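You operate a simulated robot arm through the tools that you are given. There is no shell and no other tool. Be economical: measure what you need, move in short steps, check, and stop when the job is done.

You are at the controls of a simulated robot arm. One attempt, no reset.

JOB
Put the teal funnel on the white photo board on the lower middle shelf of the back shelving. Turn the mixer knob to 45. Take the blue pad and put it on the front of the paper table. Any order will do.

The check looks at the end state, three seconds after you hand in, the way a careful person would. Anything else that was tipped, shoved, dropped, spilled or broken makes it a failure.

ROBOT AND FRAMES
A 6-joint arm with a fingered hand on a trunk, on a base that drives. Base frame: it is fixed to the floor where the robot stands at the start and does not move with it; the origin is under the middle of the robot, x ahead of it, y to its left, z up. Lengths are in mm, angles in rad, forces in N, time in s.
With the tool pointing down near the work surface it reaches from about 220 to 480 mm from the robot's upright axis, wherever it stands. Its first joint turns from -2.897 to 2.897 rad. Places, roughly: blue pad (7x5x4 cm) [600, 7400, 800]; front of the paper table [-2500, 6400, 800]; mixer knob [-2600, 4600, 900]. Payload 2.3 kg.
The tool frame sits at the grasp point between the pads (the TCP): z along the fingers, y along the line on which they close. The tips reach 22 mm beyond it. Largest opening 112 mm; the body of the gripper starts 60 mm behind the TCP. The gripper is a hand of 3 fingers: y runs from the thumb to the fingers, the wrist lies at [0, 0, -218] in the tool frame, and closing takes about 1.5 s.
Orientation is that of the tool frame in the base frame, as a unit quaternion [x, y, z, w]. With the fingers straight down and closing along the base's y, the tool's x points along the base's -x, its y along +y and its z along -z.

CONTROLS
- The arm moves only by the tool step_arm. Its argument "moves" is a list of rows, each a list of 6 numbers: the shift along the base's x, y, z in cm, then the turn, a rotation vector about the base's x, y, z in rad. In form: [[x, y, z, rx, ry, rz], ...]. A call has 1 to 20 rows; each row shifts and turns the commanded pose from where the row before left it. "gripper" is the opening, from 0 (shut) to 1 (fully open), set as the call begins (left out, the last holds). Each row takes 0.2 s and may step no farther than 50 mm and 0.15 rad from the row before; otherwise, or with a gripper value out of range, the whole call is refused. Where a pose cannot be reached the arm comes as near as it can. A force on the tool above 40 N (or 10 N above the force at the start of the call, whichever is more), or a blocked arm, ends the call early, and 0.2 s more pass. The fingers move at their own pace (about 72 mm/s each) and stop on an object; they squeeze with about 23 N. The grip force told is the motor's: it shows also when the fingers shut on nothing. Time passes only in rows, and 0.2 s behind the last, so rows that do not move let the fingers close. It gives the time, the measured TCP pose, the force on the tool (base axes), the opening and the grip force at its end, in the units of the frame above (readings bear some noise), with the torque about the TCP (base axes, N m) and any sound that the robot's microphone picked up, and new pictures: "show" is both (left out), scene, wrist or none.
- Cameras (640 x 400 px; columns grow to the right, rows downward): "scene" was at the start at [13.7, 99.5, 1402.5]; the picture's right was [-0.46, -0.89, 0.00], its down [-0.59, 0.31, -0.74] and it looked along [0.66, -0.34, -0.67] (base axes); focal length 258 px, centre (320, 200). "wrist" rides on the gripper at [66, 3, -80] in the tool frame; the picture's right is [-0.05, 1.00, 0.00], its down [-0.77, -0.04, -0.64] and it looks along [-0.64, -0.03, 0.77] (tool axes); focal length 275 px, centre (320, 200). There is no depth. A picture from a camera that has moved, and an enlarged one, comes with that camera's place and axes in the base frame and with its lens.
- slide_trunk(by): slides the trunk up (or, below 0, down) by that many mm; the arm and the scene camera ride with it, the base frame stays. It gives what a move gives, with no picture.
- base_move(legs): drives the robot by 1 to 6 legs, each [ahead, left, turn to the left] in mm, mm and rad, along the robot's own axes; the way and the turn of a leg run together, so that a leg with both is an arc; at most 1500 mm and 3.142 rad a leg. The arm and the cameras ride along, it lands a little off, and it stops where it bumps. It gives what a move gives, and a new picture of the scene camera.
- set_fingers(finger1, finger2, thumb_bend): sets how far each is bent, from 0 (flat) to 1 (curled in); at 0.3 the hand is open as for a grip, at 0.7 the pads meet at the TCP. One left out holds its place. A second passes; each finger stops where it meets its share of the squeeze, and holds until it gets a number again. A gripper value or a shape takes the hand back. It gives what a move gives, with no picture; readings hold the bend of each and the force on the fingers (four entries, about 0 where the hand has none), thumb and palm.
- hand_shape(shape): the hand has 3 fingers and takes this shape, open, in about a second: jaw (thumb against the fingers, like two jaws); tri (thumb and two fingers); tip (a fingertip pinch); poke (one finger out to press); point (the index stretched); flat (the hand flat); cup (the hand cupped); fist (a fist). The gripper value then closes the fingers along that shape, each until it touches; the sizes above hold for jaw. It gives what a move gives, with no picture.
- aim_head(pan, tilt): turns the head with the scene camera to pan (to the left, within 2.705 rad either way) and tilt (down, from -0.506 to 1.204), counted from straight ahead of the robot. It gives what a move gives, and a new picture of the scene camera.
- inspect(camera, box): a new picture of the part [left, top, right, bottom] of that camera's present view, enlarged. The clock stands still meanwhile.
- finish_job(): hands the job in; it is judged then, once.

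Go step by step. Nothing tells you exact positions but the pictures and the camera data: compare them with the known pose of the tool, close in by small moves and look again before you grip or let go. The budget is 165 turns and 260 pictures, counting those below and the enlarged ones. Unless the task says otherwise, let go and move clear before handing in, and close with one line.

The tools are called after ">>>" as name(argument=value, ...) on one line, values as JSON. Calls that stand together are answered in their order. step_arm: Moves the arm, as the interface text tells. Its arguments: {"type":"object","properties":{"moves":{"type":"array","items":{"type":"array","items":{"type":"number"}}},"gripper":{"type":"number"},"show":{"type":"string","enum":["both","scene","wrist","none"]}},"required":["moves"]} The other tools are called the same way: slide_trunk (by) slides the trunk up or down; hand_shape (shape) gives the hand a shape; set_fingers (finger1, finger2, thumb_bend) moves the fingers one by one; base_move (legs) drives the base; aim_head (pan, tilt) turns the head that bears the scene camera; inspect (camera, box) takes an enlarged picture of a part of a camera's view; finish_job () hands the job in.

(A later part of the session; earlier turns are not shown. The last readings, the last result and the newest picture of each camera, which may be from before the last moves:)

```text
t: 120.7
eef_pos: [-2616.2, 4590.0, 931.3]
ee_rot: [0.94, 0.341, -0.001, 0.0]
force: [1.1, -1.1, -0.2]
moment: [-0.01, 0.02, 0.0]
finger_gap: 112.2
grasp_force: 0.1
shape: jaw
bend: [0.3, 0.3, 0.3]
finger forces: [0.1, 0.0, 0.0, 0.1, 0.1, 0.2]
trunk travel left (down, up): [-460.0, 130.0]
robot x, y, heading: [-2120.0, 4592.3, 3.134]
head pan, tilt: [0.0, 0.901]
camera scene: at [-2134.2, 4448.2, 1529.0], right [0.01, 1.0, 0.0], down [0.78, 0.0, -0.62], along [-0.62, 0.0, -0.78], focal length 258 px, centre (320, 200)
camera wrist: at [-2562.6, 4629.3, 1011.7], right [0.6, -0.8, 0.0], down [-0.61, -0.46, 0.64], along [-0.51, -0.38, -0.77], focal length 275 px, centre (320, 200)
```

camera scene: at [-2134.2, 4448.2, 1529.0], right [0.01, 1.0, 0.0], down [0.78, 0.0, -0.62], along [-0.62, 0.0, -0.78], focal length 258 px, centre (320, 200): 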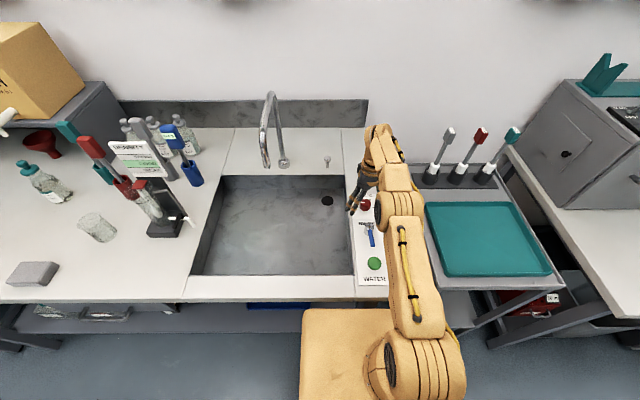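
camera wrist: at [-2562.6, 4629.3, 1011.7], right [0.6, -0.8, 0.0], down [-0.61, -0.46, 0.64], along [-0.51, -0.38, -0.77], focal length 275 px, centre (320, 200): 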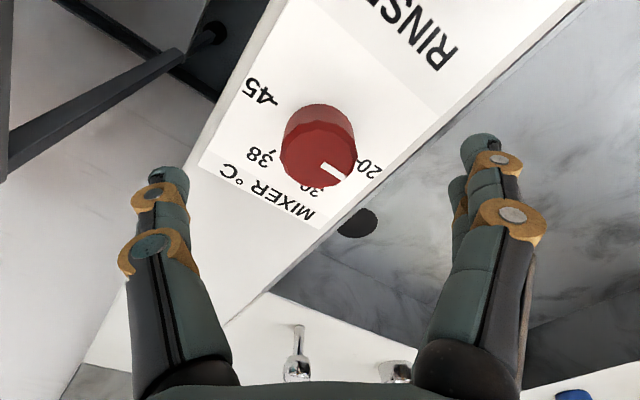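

Centred. Lowering to TCP z≈903 and closing on the knob.

>>> step_arm(moves=[[0, 0, -1.5, 0, 0, 0], [0, 0, -1.2, 0, 0, 0], [0, 0, 0, 0, 0, 0]], show="wrist")

>>> step_arm(gripper=0.45, moves=[[0, 0, 0, 0, 0, 0], [0, 0, 0, 0, 0, 0], [0, 0, 0, 0, 0, 0], [0, 0, 0, 0, 0, 0]], show="wrist")

```text
t: 121.5
eef_pos: [-2616.4, 4589.8, 904.2]
ee_rot: [0.94, 0.34, -0.001, 0.0]
force: [0.0, 0.3, 0.7]
moment: [0.0, 0.04, -0.01]
finger_gap: 112.0
grasp_force: 0.0
shape: jaw
bend: [0.3, 0.3, 0.3]
finger forces: [0.5, 0.0, 0.0, 0.1, 0.1, 0.0]
trunk travel left (down, up): [-460.0, 130.0]
robot x, y, heading: [-2118.1, 4591.1, 3.136]
head pan, tilt: [0.0, 0.901]
camera wrist: at [-2562.5, 4629.2, 984.7], right [0.6, -0.8, 0.0], down [-0.61, -0.46, 0.64], along [-0.51, -0.38, -0.77], focal length 275 px, centre (320, 200)
```

wrist: 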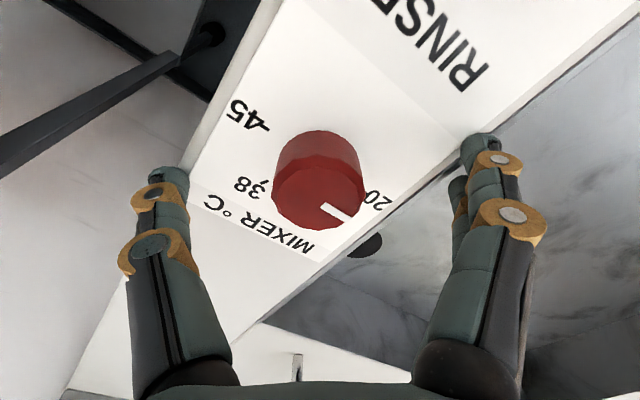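

```text
t: 122.5
eef_pos: [-2616.5, 4589.1, 905.8]
ee_rot: [0.941, 0.339, -0.002, 0.001]
force: [-0.8, -1.3, 6.6]
moment: [-0.07, -0.03, -1.02]
finger_gap: 95.5
grasp_force: 23.2
shape: jaw
bend: [0.45, 0.7, 0.42]
finger forces: [9.5, 11.0, 0.1, 0.1, 18.8, 0.0]
trunk travel left (down, up): [-460.0, 130.0]
robot x, y, heading: [-2118.4, 4594.3, 3.137]
head pan, tilt: [0.0, 0.901]
camera wrist: at [-2562.2, 4628.9, 985.3], right [0.6, -0.8, 0.0], down [-0.61, -0.46, 0.64], along [-0.51, -0.38, -0.77], focal length 275 px, centre (320, 200)
```

wrist: 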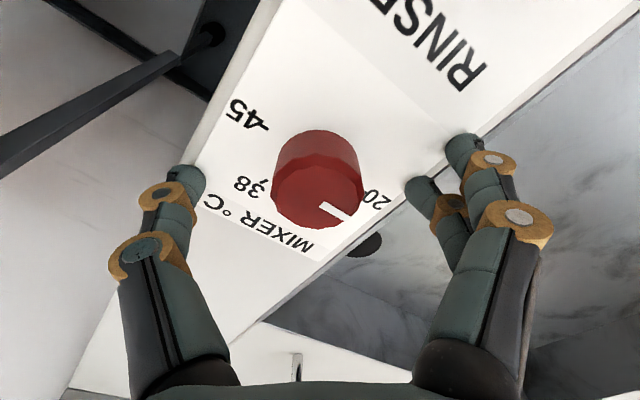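

The fingers met the edges of the counter strip, so the hand is too low. I'll open, raise 14 mm, and try again.

>>> step_arm(gripper=1.0, moves=[[0, 0, 0, 0, 0, 0], [0, 0, 0, 0, 0, 0], [0, 0, 0, 0, 0, 0], [0, 0, 1.4, 0, 0, 0]], show="none")

>>> step_arm(gripper=0.5, moves=[[0, 0, 0, 0, 0, 0], [0, 0, 0, 0, 0, 0], [0, 0, 0, 0, 0, 0], [0, 0, 0, 0, 0, 0]], show="wrist")

```text
t: 123.5
eef_pos: [-2616.8, 4589.8, 918.3]
ee_rot: [0.94, 0.341, 0.0, 0.0]
force: [-0.3, -0.7, 1.0]
moment: [0.0, 0.0, -0.02]
finger_gap: 112.0
grasp_force: 0.0
shape: jaw
bend: [0.3, 0.3, 0.3]
finger forces: [0.1, 0.1, 0.2, 0.0, 0.0, 0.0]
trunk travel left (down, up): [-460.0, 130.0]
robot x, y, heading: [-2118.0, 4592.8, 3.136]
head pan, tilt: [0.0, 0.901]
```

```text
t: 124.5
eef_pos: [-2617.3, 4589.8, 918.2]
ee_rot: [0.94, 0.34, 0.0, 0.0]
force: [0.0, -0.3, -0.6]
moment: [0.0, -0.01, 0.0]
finger_gap: 56.5
grasp_force: 0.0
shape: jaw
bend: [0.72, 0.72, 0.7]
finger forces: [0.0, 0.0, 0.0, 0.0, 0.1, 0.1]
trunk travel left (down, up): [-460.0, 130.0]
robot x, y, heading: [-2116.4, 4590.4, 3.138]
head pan, tilt: [0.0, 0.901]
camera wrist: at [-2562.8, 4629.2, 998.3], right [0.6, -0.8, 0.0], down [-0.61, -0.46, 0.64], along [-0.51, -0.38, -0.77], focal length 275 px, centre (320, 200)
```

wrist: 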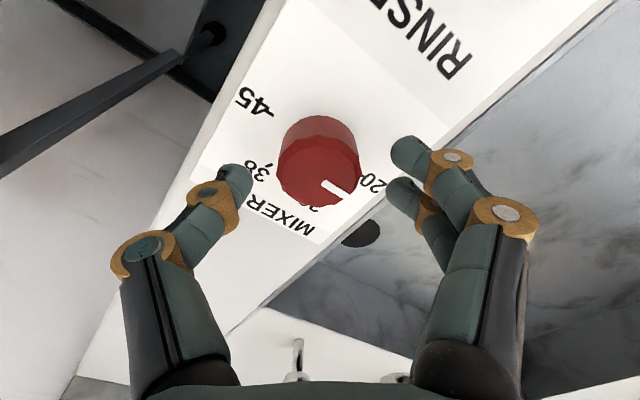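

Good clearance now, and the knob lies between the finger tips. Closing on it.

>>> step_arm(gripper=0.15, moves=[[0, 0, -0.4, 0, 0, 0], [0, 0, 0, 0, 0, 0], [0, 0, 0, 0, 0, 0], [0, 0, 0, 0, 0, 0]], show="wrist")

```text
t: 125.5
eef_pos: [-2616.0, 4588.3, 914.0]
ee_rot: [0.94, 0.34, -0.001, -0.001]
force: [-1.6, -1.0, -1.3]
moment: [-0.01, 0.01, -0.02]
finger_gap: 24.6
grasp_force: 23.0
shape: jaw
bend: [0.73, 0.73, 0.7]
finger forces: [11.2, 10.2, 0.1, 0.0, 20.5, 0.0]
trunk travel left (down, up): [-460.0, 130.0]
robot x, y, heading: [-2116.8, 4590.9, 3.14]
head pan, tilt: [0.0, 0.901]
camera wrist: at [-2563.0, 4629.2, 994.2], right [0.6, -0.8, 0.0], down [-0.61, -0.46, 0.64], along [-0.51, -0.38, -0.77], focal length 275 px, centre (320, 200)
```

wrist: 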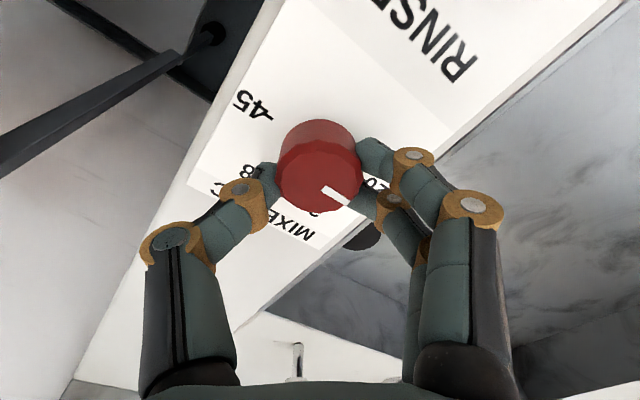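

Gripped. Turning clockwise in a first batch, then checking.

>>> step_arm(moves=[[0, 0, 0, 0, 0, -0.12], [0, 0, 0, 0, 0, -0.12], [0, 0, 0, 0, 0, -0.12], [0, 0, 0, 0, 0, -0.12], [0, 0, 0, 0, 0, -0.12], [0, 0, 0, 0, 0, -0.12], [0, 0, 0, 0, 0, -0.12], [0, 0, 0, 0, 0, 0]], show="wrist")

```text
t: 127.2
eef_pos: [-2617.7, 4591.6, 913.5]
ee_rot: [0.997, -0.074, -0.001, 0.001]
force: [-6.5, 8.8, 2.6]
moment: [0.15, 0.08, 0.02]
finger_gap: 24.7
grasp_force: 23.2
shape: jaw
bend: [0.73, 0.73, 0.7]
finger forces: [9.9, 11.0, 0.0, 0.0, 26.7, 0.1]
trunk travel left (down, up): [-460.0, 130.0]
robot x, y, heading: [-2116.3, 4592.5, 3.136]
head pan, tilt: [0.0, 0.901]
camera wrist: at [-2551.7, 4578.3, 994.1], right [-0.19, -0.98, 0.0], down [-0.76, 0.15, 0.64], along [-0.63, 0.12, -0.77], focal length 275 px, centre (320, 200)
```

wrist: 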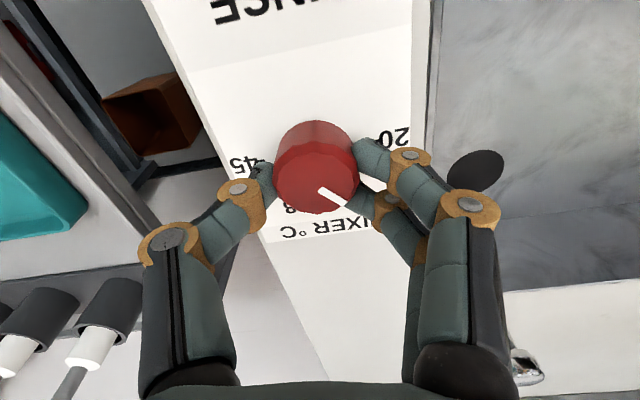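

The knob turns with the hand; the side force shows I'm about 2 mm off centre. I'll correct and continue.

>>> step_arm(moves=[[-0.1, 0.15, 0, 0, 0, -0.12], [0, 0.1, 0, 0, 0, -0.12], [0, 0, 0, 0, 0, -0.12], [0, 0, 0, 0, 0, -0.12], [0, 0, 0, 0, 0, -0.12], [0, 0, 0, 0, 0, -0.12], [0, 0, 0, 0, 0, -0.12], [0, 0, 0, 0, 0, 0]], show="wrist")

```text
t: 129.1
eef_pos: [-2618.2, 4594.9, 913.6]
ee_rot: [0.88, -0.475, 0.0, 0.0]
force: [1.4, 13.0, -1.3]
moment: [0.22, -0.07, 0.05]
finger_gap: 24.4
grasp_force: 23.9
shape: jaw
bend: [0.73, 0.73, 0.7]
finger forces: [9.5, 11.1, 0.1, 0.0, 26.8, 0.1]
trunk travel left (down, up): [-460.0, 130.0]
robot x, y, heading: [-2115.2, 4588.6, 3.138]
head pan, tilt: [0.0, 0.901]
camera wrist: at [-2582.6, 4537.1, 994.6], right [-0.86, -0.51, 0.0], down [-0.39, 0.66, 0.64], along [-0.33, 0.55, -0.77], focal length 275 px, centre (320, 200)
```

wrist: 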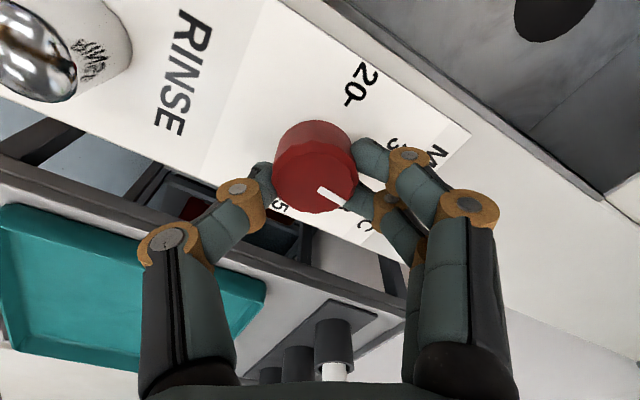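

About 96° done with 76° to go. I'll continue, letting the TCP orbit the knob centre slightly.

>>> step_arm(moves=[[0.05, 0.08, 0, 0, 0, -0.12], [0.05, 0.06, 0, 0, 0, -0.12], [0.05, 0.04, 0, 0, 0, -0.12], [0.05, 0.03, 0, 0, 0, -0.12], [0.05, 0.02, 0, 0, 0, -0.12], [0.05, 0, 0, 0, 0, -0.12], [0, 0, 0, 0, 0, 0]], show="wrist")

```text
t: 130.7
eef_pos: [-2613.8, 4594.9, 914.3]
ee_rot: [-0.657, 0.754, 0.0, 0.001]
force: [1.5, 9.6, -3.3]
moment: [0.15, -0.03, 0.04]
finger_gap: 24.3
grasp_force: 22.5
shape: jaw
bend: [0.73, 0.73, 0.7]
finger forces: [11.2, 13.8, 0.0, 0.0, 22.6, 0.1]
trunk travel left (down, up): [-460.0, 130.0]
robot x, y, heading: [-2115.3, 4591.4, 3.137]
head pan, tilt: [0.0, 0.901]
camera wrist: at [-2626.0, 4530.7, 994.7], right [-0.98, 0.18, 0.0], down [0.14, 0.76, 0.64], along [0.12, 0.63, -0.77], focal length 275 px, centre (320, 200)
```

wrist: 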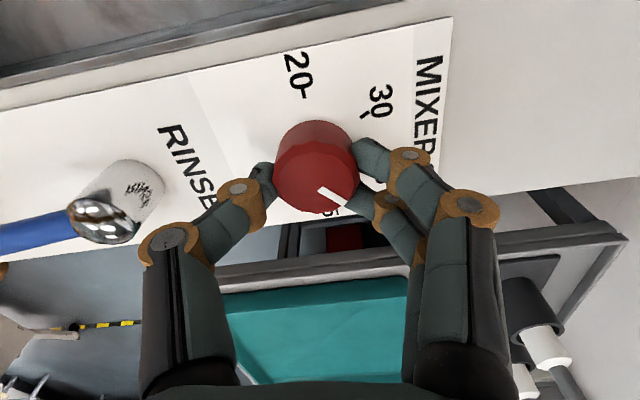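

About 36° remaining.

>>> step_arm(moves=[[0.05, 0.08, 0, 0, 0, -0.12], [0.05, 0.06, 0, 0, 0, -0.12], [0.06, 0.02, 0, 0, 0, -0.12], [0.06, 0, 0, 0, 0, -0.12], [0.06, 0, 0, 0, 0, -0.12], [0, 0, 0, 0, 0, 0]], show="wrist")

>>> inspect(camera="wrist", box=[200, 60, 440, 240])

```text
t: 132.1
eef_pos: [-2612.4, 4596.6, 913.0]
ee_rot: [-0.404, 0.915, 0.0, 0.0]
force: [2.1, 3.1, -3.4]
moment: [0.05, -0.02, 0.01]
finger_gap: 24.2
grasp_force: 22.9
shape: jaw
bend: [0.73, 0.73, 0.7]
finger forces: [12.1, 11.0, 0.1, 0.0, 21.6, 0.0]
trunk travel left (down, up): [-460.0, 130.0]
robot x, y, heading: [-2112.9, 4589.3, 3.137]
head pan, tilt: [0.0, 0.901]
camera wrist: at [-2657.9, 4548.9, 994.6], right [-0.71, 0.71, 0.0], down [0.54, 0.55, 0.64], along [0.45, 0.45, -0.77], focal length 275 px, centre (320, 200)
```

wrist: 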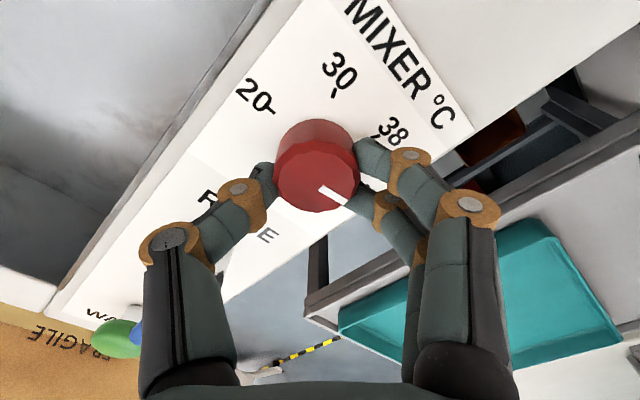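

```text
2.22 times, centred on (320, 150) of wrist
camera zoom: at [-2657.9, 4548.9, 994.6], right [-0.71, 0.71, 0.0], down [0.54, 0.55, 0.64], along [0.45, 0.45, -0.77], focal length 612 px, centre (320, 311)
```

zoom: 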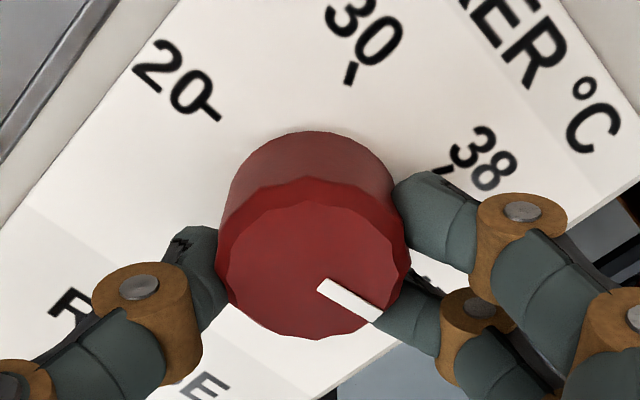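

About 10° short of the 45 mark; a final small turn.

>>> step_arm(moves=[[0.04, 0, 0, 0, 0, -0.09], [0.04, 0, 0, 0, 0, -0.09], [0, 0, 0, 0, 0, 0], [0, 0, 0, 0, 0, 0]], show="none")

>>> inspect(camera="wrist", box=[200, 60, 440, 240])

```text
t: 133.1
eef_pos: [-2610.6, 4595.6, 914.0]
ee_rot: [-0.32, 0.947, 0.001, 0.001]
force: [1.7, -0.3, -0.5]
moment: [0.02, -0.04, 0.12]
finger_gap: 24.1
grasp_force: 23.2
shape: jaw
bend: [0.73, 0.73, 0.7]
finger forces: [11.9, 8.4, 0.1, 0.1, 21.9, 0.0]
trunk travel left (down, up): [-460.0, 130.0]
robot x, y, heading: [-2116.3, 4590.4, 3.139]
head pan, tilt: [0.0, 0.901]
```

```text
2.22 times, centred on (320, 150) of wrist
camera zoom: at [-2664.7, 4557.7, 994.4], right [-0.57, 0.82, 0.0], down [0.63, 0.44, 0.64], along [0.52, 0.36, -0.77], focal length 612 px, centre (320, 311)
```

zoom: 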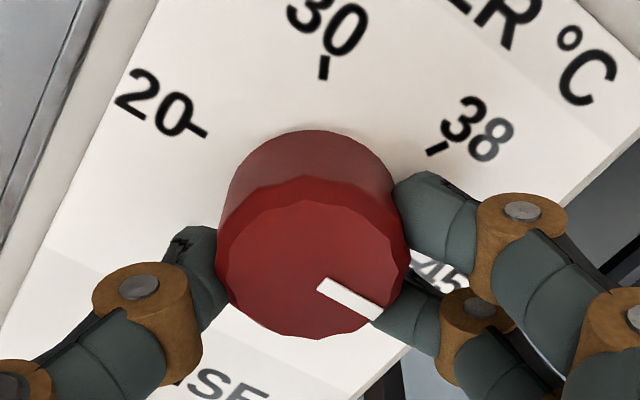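

The pointer bar lies exactly along +y, at the 45 mark. Releasing carefully and lifting off.

>>> step_arm(gripper=0.5, moves=[[0, 0, 0, 0, 0, 0], [0, 0, 0, 0, 0, 0], [0, 0, 0, 0, 0, 0], [0, 0, 1, 0, 0, 0], [0, 0, 2, 0, 0, 0], [1, 0, 2, 0, 0, 0]], show="wrist")

>>> inspect(camera="wrist", box=[200, 60, 440, 240])

```text
t: 134.4
eef_pos: [-2600.4, 4597.2, 965.3]
ee_rot: [-0.322, 0.947, -0.001, 0.0]
force: [0.5, 0.9, -0.1]
moment: [0.03, -0.05, 0.01]
finger_gap: 55.7
grasp_force: 0.0
shape: jaw
bend: [0.73, 0.73, 0.7]
finger forces: [0.0, 0.1, 0.1, 0.1, 0.0, 0.0]
trunk travel left (down, up): [-460.0, 130.0]
robot x, y, heading: [-2117.2, 4591.8, 3.142]
head pan, tilt: [0.0, 0.901]
camera wrist: at [-2654.3, 4557.9, 1045.3], right [-0.57, 0.82, 0.0], down [0.63, 0.44, 0.64], along [0.52, 0.36, -0.77], focal length 275 px, centre (320, 200)
```

wrist: 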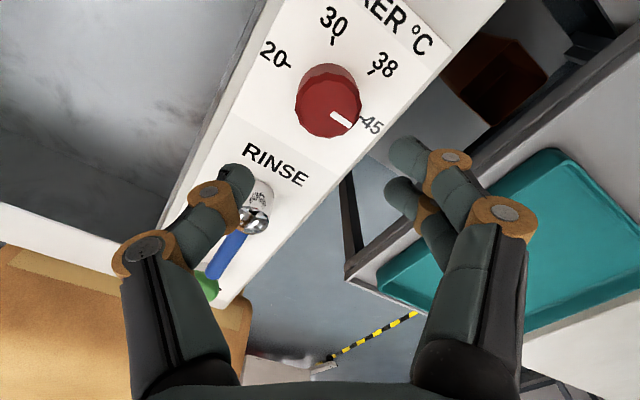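

```text
2.22 times, centred on (320, 150) of wrist
camera zoom: at [-2654.3, 4557.9, 1045.3], right [-0.57, 0.82, 0.0], down [0.63, 0.44, 0.64], along [0.52, 0.36, -0.77], focal length 612 px, centre (320, 311)
```

zoom: 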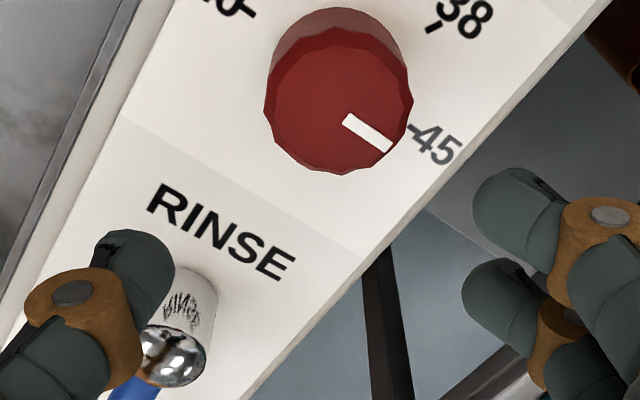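

The dial reads 45. I'll lift, retract, and unwind the wrist.

>>> step_arm(moves=[[1, 0, 3, 0, 0, 0], [2, 0, 3, 0, 0, 0], [2, 0, 3, 0, 0, 0.14], [2, 0, 3, 0, 0, 0.14], [2, 0, 0, 0, 0, 0.14], [2, 0, 0, 0, 0, 0.14], [2, 0, 0, 0, 0, 0.14], [2, 0, 0, 0, 0, 0.14], [2, 0, 0, 0, 0, 0.14], [2, 0, 0, 0, 0, 0.14], [2, 0, 0, 0, 0, 0.14], [2, 0, 0, 0, 0, 0.14], [2, 0, 0, 0, 0, 0.14], [0, 0, 0, 0, 0, 0.14], [0, 0, 0, 0, 0, 0.14], [0, 0, 0, 0, 0, 0.14], [0, 0, 0, 0, 0, 0.14], [0, 0, 0, 0, 0, 0.14], [0, 0, 0, 0, 0, 0.14], [0, 0, 0, 0, 0, 0.11]], show="scene")

```text
t: 138.7
eef_pos: [-2350.6, 4596.5, 1085.0]
ee_rot: [1.0, 0.002, 0.0, 0.0]
force: [0.0, -0.4, 0.5]
moment: [0.0, 0.04, 0.01]
finger_gap: 55.5
grasp_force: 0.0
shape: jaw
bend: [0.73, 0.73, 0.7]
finger forces: [0.0, 0.0, 0.1, 0.0, 0.1, 0.1]
trunk travel left (down, up): [-460.0, 130.0]
robot x, y, heading: [-2120.1, 4589.3, 3.135]
head pan, tilt: [0.0, 0.901]
camera scene: at [-2134.1, 4448.3, 1529.0], right [0.01, 1.0, 0.0], down [0.78, 0.0, -0.62], along [-0.62, 0.0, -0.78], focal length 258 px, centre (320, 200)
```

scene: 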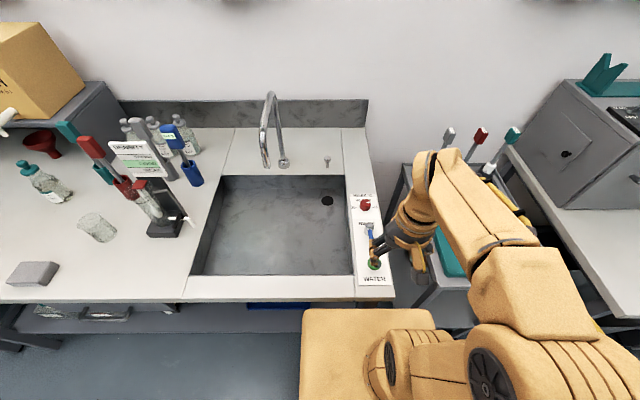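

Next is the pad. I'll back away, turn to face +y, and drive up the room.

>>> base_move(legs=[[-350, 0, 0], [0, 0, -1.568], [1450, -250, 0]])

>>> aim_head(pan=-0.6, tilt=0.4)

>>> aim_head(pan=0.6, tilt=0.5)

```text
t: 151.6
eef_pos: [-1512.9, 6262.7, 1084.9]
ee_rot: [0.711, -0.703, -0.002, -0.001]
force: [-0.2, -0.6, 0.6]
moment: [-0.02, -0.02, -0.02]
finger_gap: 55.9
grasp_force: 0.1
shape: jaw
bend: [0.73, 0.73, 0.7]
finger forces: [0.0, 0.1, 0.1, 0.0, 0.1, 0.0]
trunk travel left (down, up): [-460.0, 130.0]
robot x, y, heading: [-1516.2, 6021.8, 1.575]
head pan, tilt: [0.0, 0.901]
camera scene: at [-1656.8, 6041.4, 1529.0], right [1.0, 0.0, 0.0], down [0.0, -0.78, -0.62], along [0.0, 0.62, -0.78], focal length 258 px, centre (320, 200)
```

scene: 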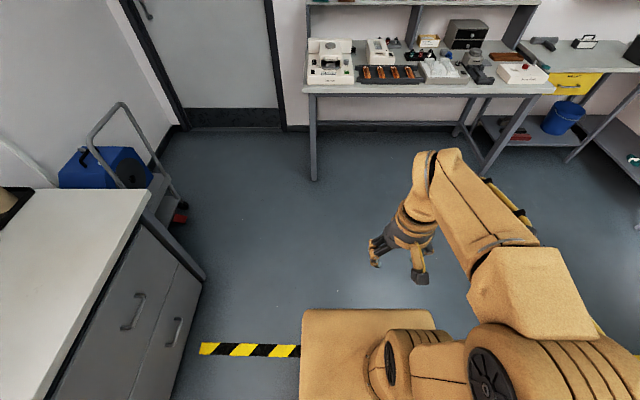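

```text
t: 152.6
eef_pos: [-1514.1, 6262.0, 1083.9]
ee_rot: [0.712, -0.702, 0.0, -0.001]
force: [-0.1, -0.5, 0.9]
moment: [0.01, 0.0, 0.03]
finger_gap: 55.6
grasp_force: 0.1
shape: jaw
bend: [0.73, 0.73, 0.7]
finger forces: [0.1, 0.1, 0.1, 0.0, 0.1, 0.1]
trunk travel left (down, up): [-460.0, 130.0]
robot x, y, heading: [-1516.6, 6029.7, 1.574]
head pan, tilt: [-0.6, 0.4]
camera scene: at [-1604.6, 6042.4, 1571.9], right [0.83, -0.56, 0.0], down [-0.22, -0.32, -0.92], along [0.52, 0.76, -0.39], focal length 258 px, centre (320, 200)
```

scene: 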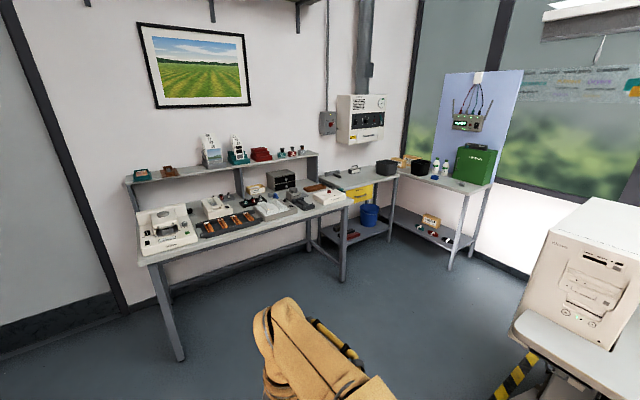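

```text
t: 154.0
eef_pos: [-1512.8, 6262.6, 1083.6]
ee_rot: [0.711, -0.703, 0.0, -0.001]
force: [-0.3, 0.5, -0.1]
moment: [0.01, -0.02, 0.0]
finger_gap: 55.6
grasp_force: 0.0
shape: jaw
bend: [0.73, 0.73, 0.7]
finger forces: [0.0, 0.1, 0.0, 0.0, 0.1, 0.0]
trunk travel left (down, up): [-460.0, 130.0]
robot x, y, heading: [-1514.5, 6025.6, 1.576]
head pan, tilt: [0.6, 0.499]
camera scene: at [-1708.2, 6040.6, 1562.8], right [0.82, 0.57, 0.0], down [0.27, -0.39, -0.88], along [-0.5, 0.72, -0.48], focal length 258 px, centre (320, 200)
```

scene: 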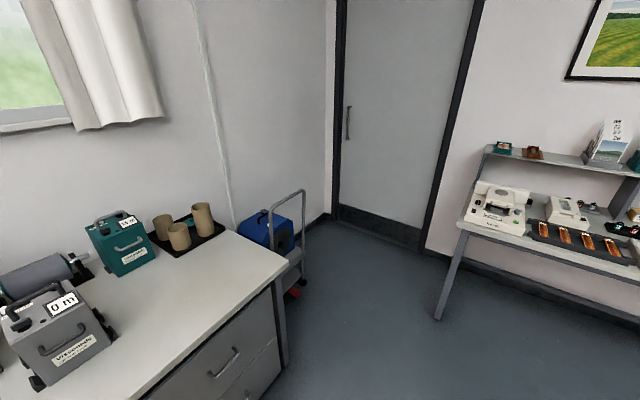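

The paper table is the bench at left, with free space at its front. The blue pad should be on the corner table by the green box; zooming in.

>>> aim_head(pan=-0.8, tilt=0.4)

>>> inspect(camera="scene", box=[270, 130, 430, 230])

```text
t: 155.5
eef_pos: [-1512.6, 6263.0, 1084.7]
ee_rot: [0.712, -0.703, -0.001, -0.001]
force: [0.4, -0.5, 0.1]
moment: [0.05, -0.01, 0.0]
finger_gap: 55.7
grasp_force: 0.1
shape: jaw
bend: [0.73, 0.73, 0.7]
finger forces: [0.0, 0.1, 0.0, 0.0, 0.0, 0.0]
trunk travel left (down, up): [-460.0, 130.0]
robot x, y, heading: [-1519.9, 6029.8, 1.574]
head pan, tilt: [-0.799, 0.4]
camera scene: at [-1590.5, 6030.6, 1572.0], right [0.7, -0.71, 0.0], down [-0.28, -0.27, -0.92], along [0.66, 0.65, -0.39], focal length 258 px, centre (320, 200)
```

scene: 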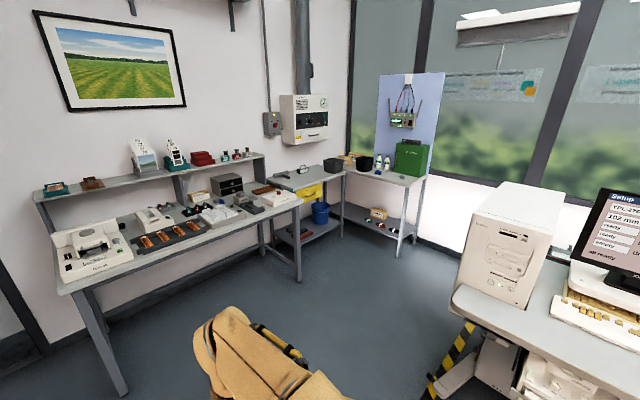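

```text
4.00 times, centred on (350, 180) of scene
camera zoom: at [-1590.5, 6030.6, 1572.0], right [0.7, -0.71, 0.0], down [-0.28, -0.27, -0.92], along [0.66, 0.65, -0.39], focal length 1032 px, centre (200, 280)
```

zoom: 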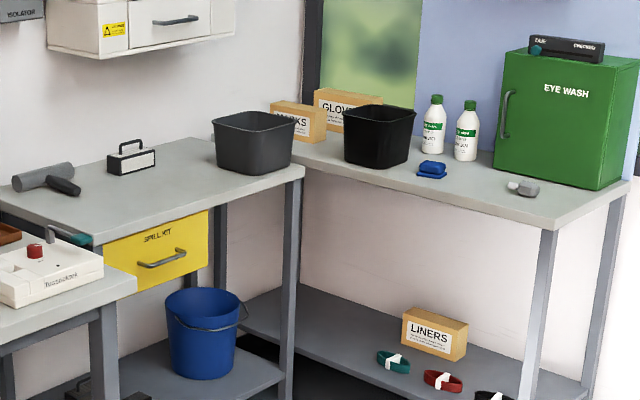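

The pad is at about (610,7390) on the corner table, whose front edge is at x≈450. I'll drive to y≈6900, turn to +x, and look.

>>> base_move(legs=[[875, 0, 0], [0, 0, -1.574]])

>>> aim_head(pan=-0.1, tilt=0.5)

```text
t: 164.0
eef_pos: [-1284.2, 6900.6, 1083.9]
ee_rot: [-0.004, 1.0, 0.0, 0.0]
force: [0.0, -0.7, 0.4]
moment: [0.0, 0.02, 0.02]
finger_gap: 55.4
grasp_force: 0.0
shape: jaw
bend: [0.73, 0.73, 0.7]
finger forces: [0.0, 0.0, 0.0, 0.0, 0.0, 0.0]
trunk travel left (down, up): [-460.0, 130.0]
robot x, y, heading: [-1513.3, 6904.9, -0.001]
head pan, tilt: [-0.799, 0.4]
camera scene: at [-1513.6, 6975.8, 1572.0], right [-0.72, -0.7, 0.0], down [-0.27, 0.28, -0.92], along [0.64, -0.66, -0.39], focal length 258 px, centre (320, 200)
```

scene: 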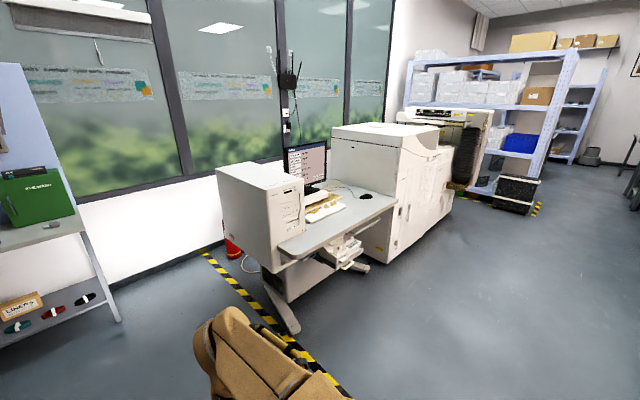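

```text
t: 165.1
eef_pos: [-1284.7, 6901.6, 1084.1]
ee_rot: [-0.005, 1.0, -0.001, 0.001]
force: [0.5, 0.3, -0.6]
moment: [-0.05, -0.01, 0.0]
finger_gap: 55.5
grasp_force: 0.1
shape: jaw
bend: [0.73, 0.73, 0.7]
finger forces: [0.0, 0.0, 0.0, 0.0, 0.0, 0.1]
trunk travel left (down, up): [-460.0, 130.0]
robot x, y, heading: [-1516.8, 6900.4, 0.001]
head pan, tilt: [-0.099, 0.499]
camera scene: at [-1487.9, 7033.2, 1562.9], right [-0.1, -1.0, 0.0], down [-0.48, 0.05, -0.88], along [0.87, -0.09, -0.48], focal length 258 px, centre (320, 200)
```

scene: 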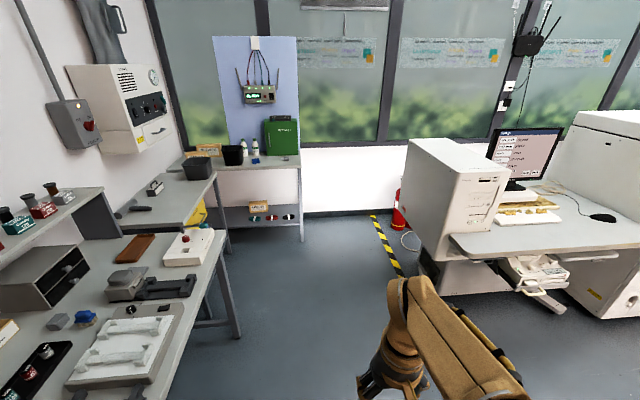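

The lane is clear at y≈6900. Driving ahead, then diagonally toward the corner table.

>>> base_move(legs=[[1480, 0, 0], [0, 380, 0], [120, 0, 0]])

>>> aim_head(pan=0.0, tilt=0.8)

>>> inspect(camera="wrist", box=[0, 0, 640, 400])

```text
t: 175.2
eef_pos: [323.7, 7274.8, 1084.3]
ee_rot: [0.002, 1.0, 0.0, 0.001]
force: [0.1, -1.1, -0.4]
moment: [-0.03, 0.0, 0.01]
finger_gap: 55.5
grasp_force: 0.0
shape: jaw
bend: [0.73, 0.73, 0.7]
finger forces: [0.1, 0.0, 0.1, 0.0, 0.0, 0.1]
trunk travel left (down, up): [-460.0, 130.0]
robot x, y, heading: [90.3, 7283.3, -0.013]
head pan, tilt: [-0.099, 0.499]
camera scene: at [122.1, 7409.4, 1562.8], right [-0.11, -0.99, 0.0], down [-0.48, 0.05, -0.88], along [0.87, -0.1, -0.48], focal length 258 px, centre (320, 200)
```

scene: 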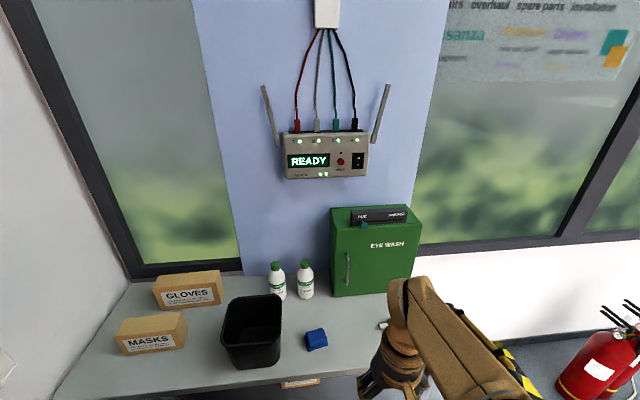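

```text
t: 176.1
eef_pos: [322.1, 7274.0, 1084.7]
ee_rot: [0.001, 1.0, 0.0, 0.001]
force: [0.2, -0.3, 0.3]
moment: [-0.01, 0.02, 0.0]
finger_gap: 55.5
grasp_force: 0.1
shape: jaw
bend: [0.73, 0.73, 0.7]
finger forces: [0.1, 0.0, 0.0, 0.0, 0.0, 0.0]
trunk travel left (down, up): [-460.0, 130.0]
robot x, y, heading: [89.9, 7279.1, -0.008]
head pan, tilt: [0.0, 0.799]
camera scene: at [111.0, 7418.5, 1536.9], right [-0.01, -1.0, 0.0], down [-0.72, 0.01, -0.7], along [0.7, -0.01, -0.72], focal length 258 px, centre (320, 200)
```

scene: 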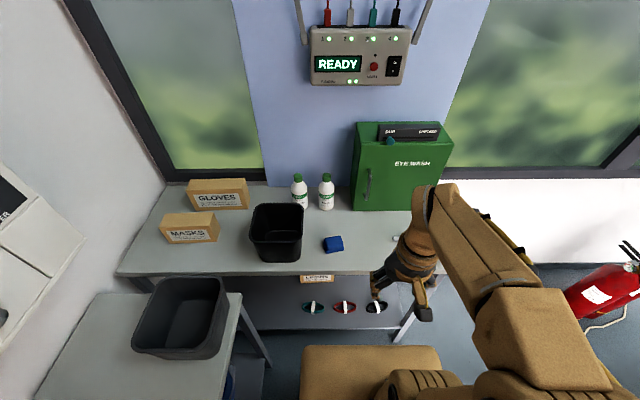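

```text
1.00 times, centred on (320, 200) of wrist (not enlarged: the box is as wide or as high as the picture)
camera zoom: at [257.2, 7277.7, 1164.5], right [0.05, 1.0, 0.0], down [0.77, -0.04, 0.64], along [0.64, -0.03, -0.77], focal length 275 px, centre (320, 200)
```

zoom: 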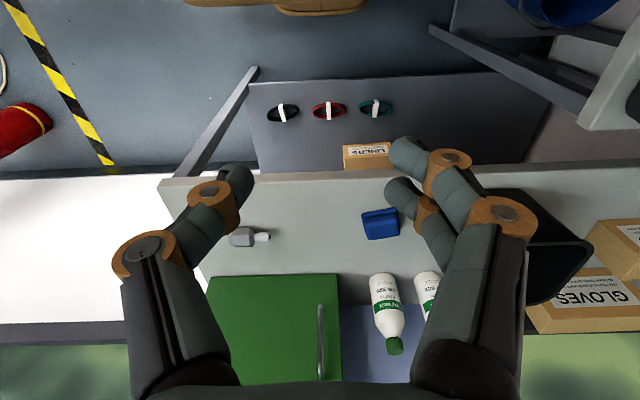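

The pad is at about (604,7368). I'll zoom in to judge its shape and orientation.

>>> inspect(camera="scene", box=[280, 210, 390, 280])

>>> inspect(camera="wrist", box=[330, 180, 440, 260])

```text
5.71 times, centred on (335, 245) of scene
camera zoom: at [111.0, 7418.5, 1536.9], right [-0.01, -1.0, 0.0], down [-0.72, 0.01, -0.7], along [0.7, -0.01, -0.72], focal length 1474 px, centre (234, -57)
```

zoom: 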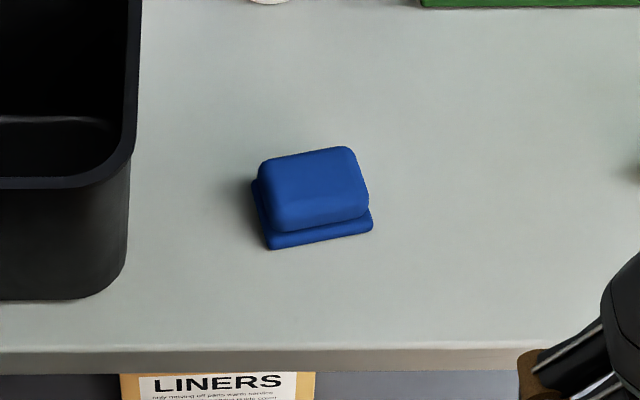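

```text
5.00 times, centred on (385, 220) of wrist
camera zoom: at [257.2, 7277.7, 1164.5], right [0.05, 1.0, 0.0], down [0.77, -0.04, 0.64], along [0.64, -0.03, -0.77], focal length 1376 px, centre (-5, 100)
```

zoom: 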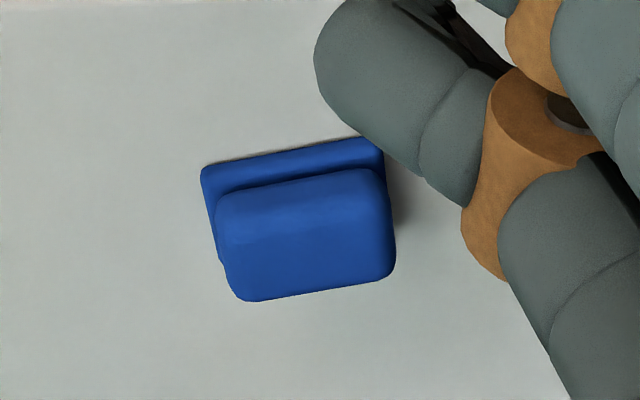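

The pad's long axis is roughly along y, turned about 15°. I'll drive 90 mm closer, then place the open hand above it, aligned.

>>> base_move(legs=[[90, 0, 0]])

>>> step_arm(gripper=1.0, moves=[[2, 1, -3, 0, 0, 0], [4, 2, 0, 0, 0, 0.05], [4, 2, -2, 0, 0, 0.05], [3, 2, -3, 0, 0, 0.05], [3, 2, -3, 0, 0, 0.05], [1, 0.4, -3, 0, 0, 0.04], [0, 0, 0, 0, 0, 0]])

```text
t: 177.2
eef_pos: [414.9, 7273.5, 1083.7]
ee_rot: [0.001, 1.0, 0.0, 0.001]
force: [-0.2, -0.4, 0.3]
moment: [-0.02, 0.02, 0.03]
finger_gap: 55.4
grasp_force: 0.0
shape: jaw
bend: [0.73, 0.73, 0.7]
finger forces: [0.1, 0.1, 0.0, 0.1, 0.0, 0.0]
trunk travel left (down, up): [-460.0, 130.0]
robot x, y, heading: [180.4, 7277.6, -0.008]
head pan, tilt: [0.0, 0.799]
camera scene: at [203.3, 7417.5, 1536.9], right [-0.01, -1.0, 0.0], down [-0.72, 0.01, -0.7], along [0.7, -0.01, -0.72], focal length 258 px, centre (320, 200)
```

scene: 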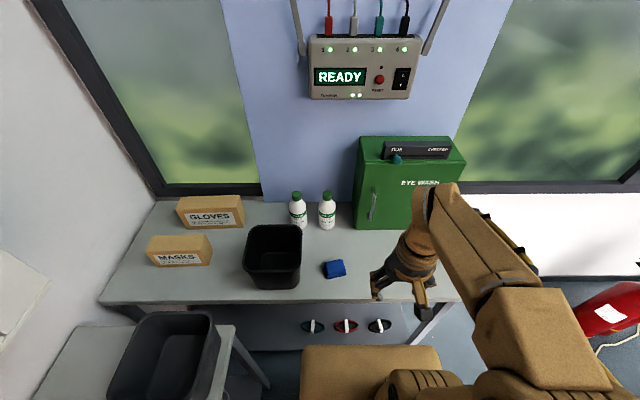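

```text
t: 178.8
eef_pos: [584.5, 7367.2, 945.1]
ee_rot: [-0.119, 0.993, 0.001, 0.002]
force: [0.7, -0.5, 0.7]
moment: [0.01, 0.07, 0.0]
finger_gap: 111.7
grasp_force: 0.2
shape: jaw
bend: [0.3, 0.3, 0.3]
finger forces: [0.0, 0.0, 0.0, 0.0, 0.1, 0.0]
trunk travel left (down, up): [-460.0, 130.0]
robot x, y, heading: [180.1, 7279.0, -0.007]
head pan, tilt: [0.0, 0.799]
camera scene: at [202.0, 7417.6, 1536.9], right [-0.01, -1.0, 0.0], down [-0.72, 0.01, -0.7], along [0.7, -0.01, -0.72], focal length 258 px, centre (320, 200)
camera wrist: at [519.1, 7354.4, 1024.4], right [-0.19, 0.98, 0.0], down [0.76, 0.15, 0.64], along [0.63, 0.12, -0.77], focal length 275 px, centre (320, 200)
```

scene: 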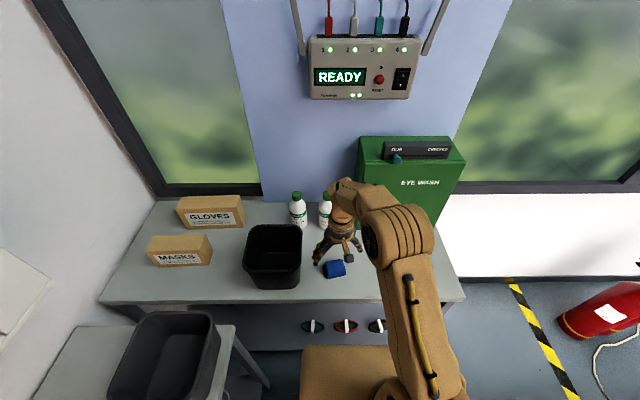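
wrist: 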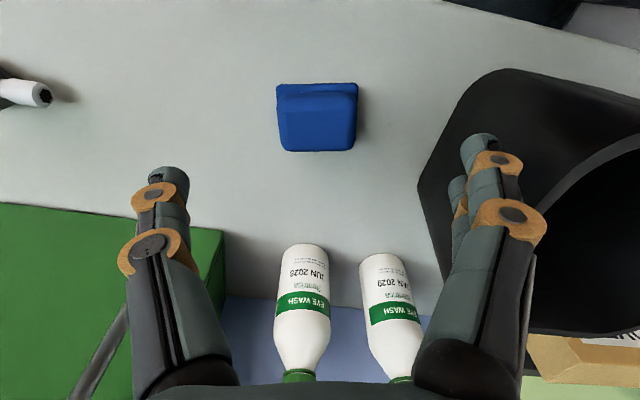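

Aligned with the pad. The bin rim is about 25 mm from the finger side, so I'll narrow the opening a little and descend.

>>> step_arm(gripper=0.88, moves=[[1, 0, -1.5, 0, 0, 0], [0.9, 0, -2, 0, 0, 0], [0, 0, -2, 0, 0, 0], [0, 0, -1.5, 0, 0, 0], [0, 0, 0, 0, 0, 0]])

```text
t: 180.0
eef_pos: [601.9, 7367.2, 874.0]
ee_rot: [-0.118, 0.993, 0.0, 0.002]
force: [-0.2, 0.2, -0.2]
moment: [-0.02, -0.03, 0.0]
finger_gap: 99.0
grasp_force: 0.0
shape: jaw
bend: [0.5, 0.5, 0.46]
finger forces: [0.1, 0.1, 0.0, 0.1, 0.0, 0.0]
trunk travel left (down, up): [-460.0, 130.0]
robot x, y, heading: [182.6, 7281.4, -0.009]
head pan, tilt: [0.0, 0.799]
camera scene: at [202.1, 7417.6, 1536.9], right [-0.01, -1.0, 0.0], down [-0.72, 0.01, -0.7], along [0.7, -0.01, -0.72], focal length 258 px, centre (320, 200)
camera wrist: at [538.3, 7354.5, 953.9], right [-0.19, 0.98, 0.0], down [0.76, 0.14, 0.64], along [0.63, 0.12, -0.77], focal length 275 px, centre (320, 200)
```

scene: 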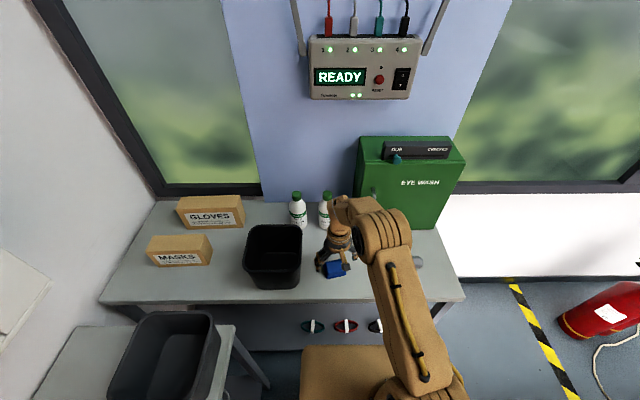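
wrist: 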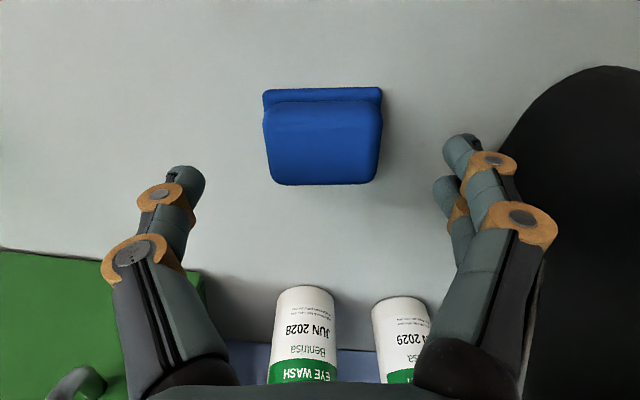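

>>> step_arm(moves=[[0, 0, -1.5, 0, 0, 0], [0, 0, -1.5, 0, 0, 0], [0, 0, -1, 0, 0, 0], [0, 0, 0, 0, 0, 0]], show="wrist")

```text
t: 181.0
eef_pos: [602.1, 7367.9, 833.5]
ee_rot: [-0.118, 0.993, -0.001, 0.002]
force: [0.0, -0.6, -0.3]
moment: [0.0, 0.01, 0.02]
finger_gap: 98.9
grasp_force: 0.0
shape: jaw
bend: [0.5, 0.5, 0.46]
finger forces: [0.1, 0.0, 0.1, 0.1, 0.1, 0.0]
trunk travel left (down, up): [-460.0, 130.0]
robot x, y, heading: [178.1, 7280.8, -0.013]
head pan, tilt: [0.0, 0.799]
camera wrist: at [538.1, 7354.8, 914.3], right [-0.19, 0.98, 0.0], down [0.76, 0.15, 0.64], along [0.63, 0.12, -0.77], focal length 275 px, centre (320, 200)
```

wrist: 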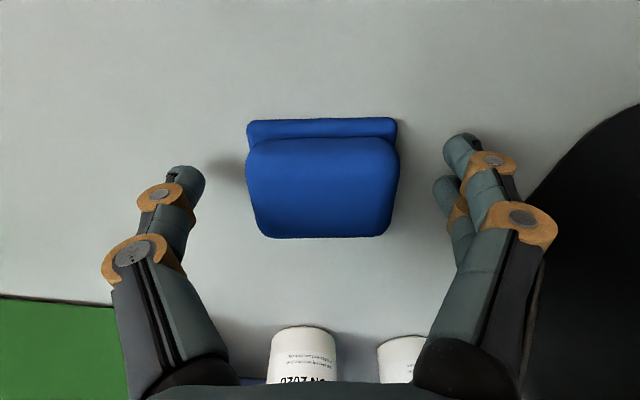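

>>> step_arm(gripper=0.3, moves=[[0, 0, 0, 0, 0, 0], [0, 0, 0, 0, 0, 0], [0, 0, 0, 0, 0, 0], [0, 0, 0, 0, 0, 0], [0, 0, 0, 0, 0, 0]], show="wrist")

```text
t: 182.2
eef_pos: [604.0, 7367.8, 834.2]
ee_rot: [-0.117, 0.993, 0.0, 0.001]
force: [0.3, 0.8, 0.5]
moment: [0.02, 0.02, -0.02]
finger_gap: 53.8
grasp_force: 23.2
shape: jaw
bend: [0.73, 0.73, 0.7]
finger forces: [10.4, 10.5, 0.0, 0.0, 20.7, 0.0]
trunk travel left (down, up): [-460.0, 130.0]
robot x, y, heading: [182.9, 7278.0, -0.011]
head pan, tilt: [0.0, 0.799]
camera wrist: at [538.2, 7354.8, 914.5], right [-0.19, 0.98, 0.0], down [0.76, 0.15, 0.64], along [0.63, 0.12, -0.77], focal length 275 px, centre (320, 200)
```

wrist: 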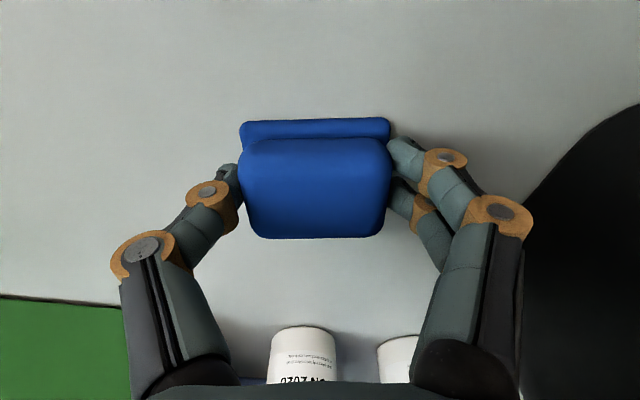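

Gripped. Lifting straight up.

>>> step_arm(moves=[[0, 0, 2, 0, 0, 0], [0, 0, 3, 0, 0, 0], [0, 0, 3, 0, 0, 0], [0, 0, 3, 0, 0, 0], [-2, 0, 3, 0, 0, 0], [0, 0, 0, 0, 0, 0]], show="both")

```text
t: 183.6
eef_pos: [583.2, 7367.8, 973.1]
ee_rot: [-0.117, 0.993, 0.0, 0.001]
force: [0.1, 0.5, 0.4]
moment: [0.0, -0.01, -0.03]
finger_gap: 53.9
grasp_force: 23.4
shape: jaw
bend: [0.73, 0.73, 0.7]
finger forces: [10.3, 10.5, 0.0, 0.1, 20.8, 0.0]
trunk travel left (down, up): [-460.0, 130.0]
robot x, y, heading: [179.3, 7282.8, -0.012]
head pan, tilt: [0.0, 0.799]
camera scene: at [202.9, 7417.6, 1536.9], right [-0.01, -1.0, 0.0], down [-0.72, 0.01, -0.7], along [0.7, -0.01, -0.72], focal length 258 px, centre (320, 200)
camera wrist: at [518.3, 7355.1, 1054.9], right [-0.19, 0.98, 0.0], down [0.76, 0.15, 0.64], along [0.63, 0.12, -0.77], focal length 275 px, centre (320, 200)
```

scene: 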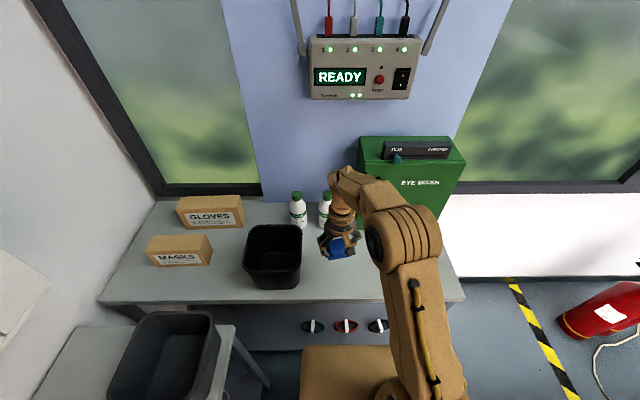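
wrist: 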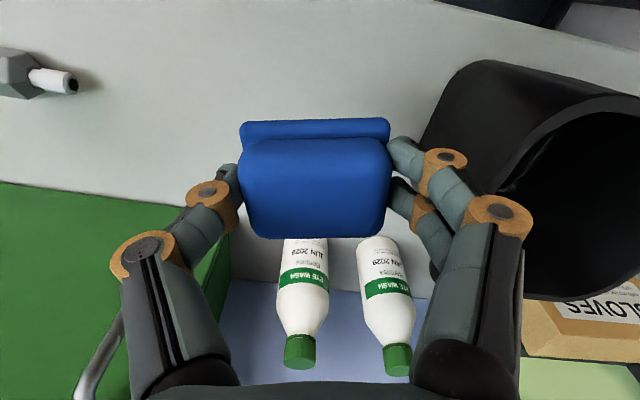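

Held. I'll retract the arm and drive back toward the paper table, reversing the earlier path.

>>> step_arm(moves=[[-2, -1, 3, 0, 0, 0], [-3, -1, 3, 0, 0, 0], [-3, -1, 3, 0, 0, 0], [-4, -2, 0, 0, 0, 0], [-4, -2, 0, 0, 0, 0], [-1, -1, 0, 0, 0, 0]], show="none")

>>> base_move(legs=[[-200, 0, 0], [0, -375, 0], [-1450, 0, 0]])

```text
t: 185.0
eef_pos: [413.3, 7287.9, 1063.5]
ee_rot: [-0.117, 0.993, 0.0, 0.001]
force: [0.5, -0.1, -0.5]
moment: [0.02, 0.0, 0.01]
finger_gap: 53.8
grasp_force: 22.6
shape: jaw
bend: [0.73, 0.73, 0.7]
finger forces: [10.4, 10.5, 0.0, 0.0, 20.8, 0.1]
trunk travel left (down, up): [-460.0, 130.0]
robot x, y, heading: [179.3, 7274.8, -0.01]
head pan, tilt: [0.0, 0.799]
```

```text
t: 195.4
eef_pos: [-1252.3, 6929.8, 1064.8]
ee_rot: [-0.12, 0.993, 0.0, 0.001]
force: [-0.4, 0.8, -1.0]
moment: [0.01, -0.02, -0.01]
finger_gap: 53.5
grasp_force: 23.0
shape: jaw
bend: [0.73, 0.73, 0.7]
finger forces: [10.3, 10.5, 0.0, 0.0, 20.8, 0.0]
trunk travel left (down, up): [-460.0, 130.0]
robot x, y, heading: [-1487.6, 6918.1, -0.01]
head pan, tilt: [0.0, 0.799]
camera scene: at [-1464.5, 7059.3, 1536.9], right [-0.01, -1.0, 0.0], down [-0.72, 0.0, -0.7], along [0.7, 0.0, -0.72], focal length 258 px, centre (320, 200)
```

scene: 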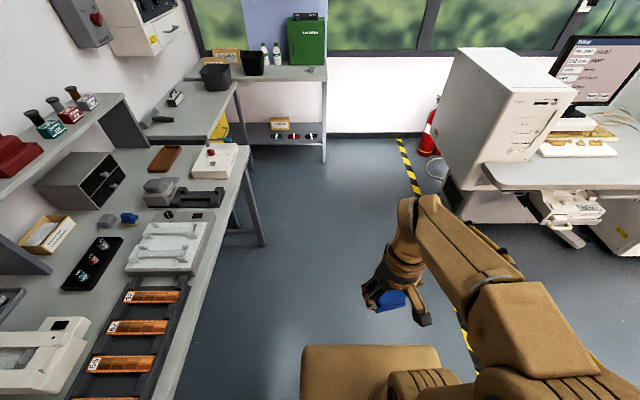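

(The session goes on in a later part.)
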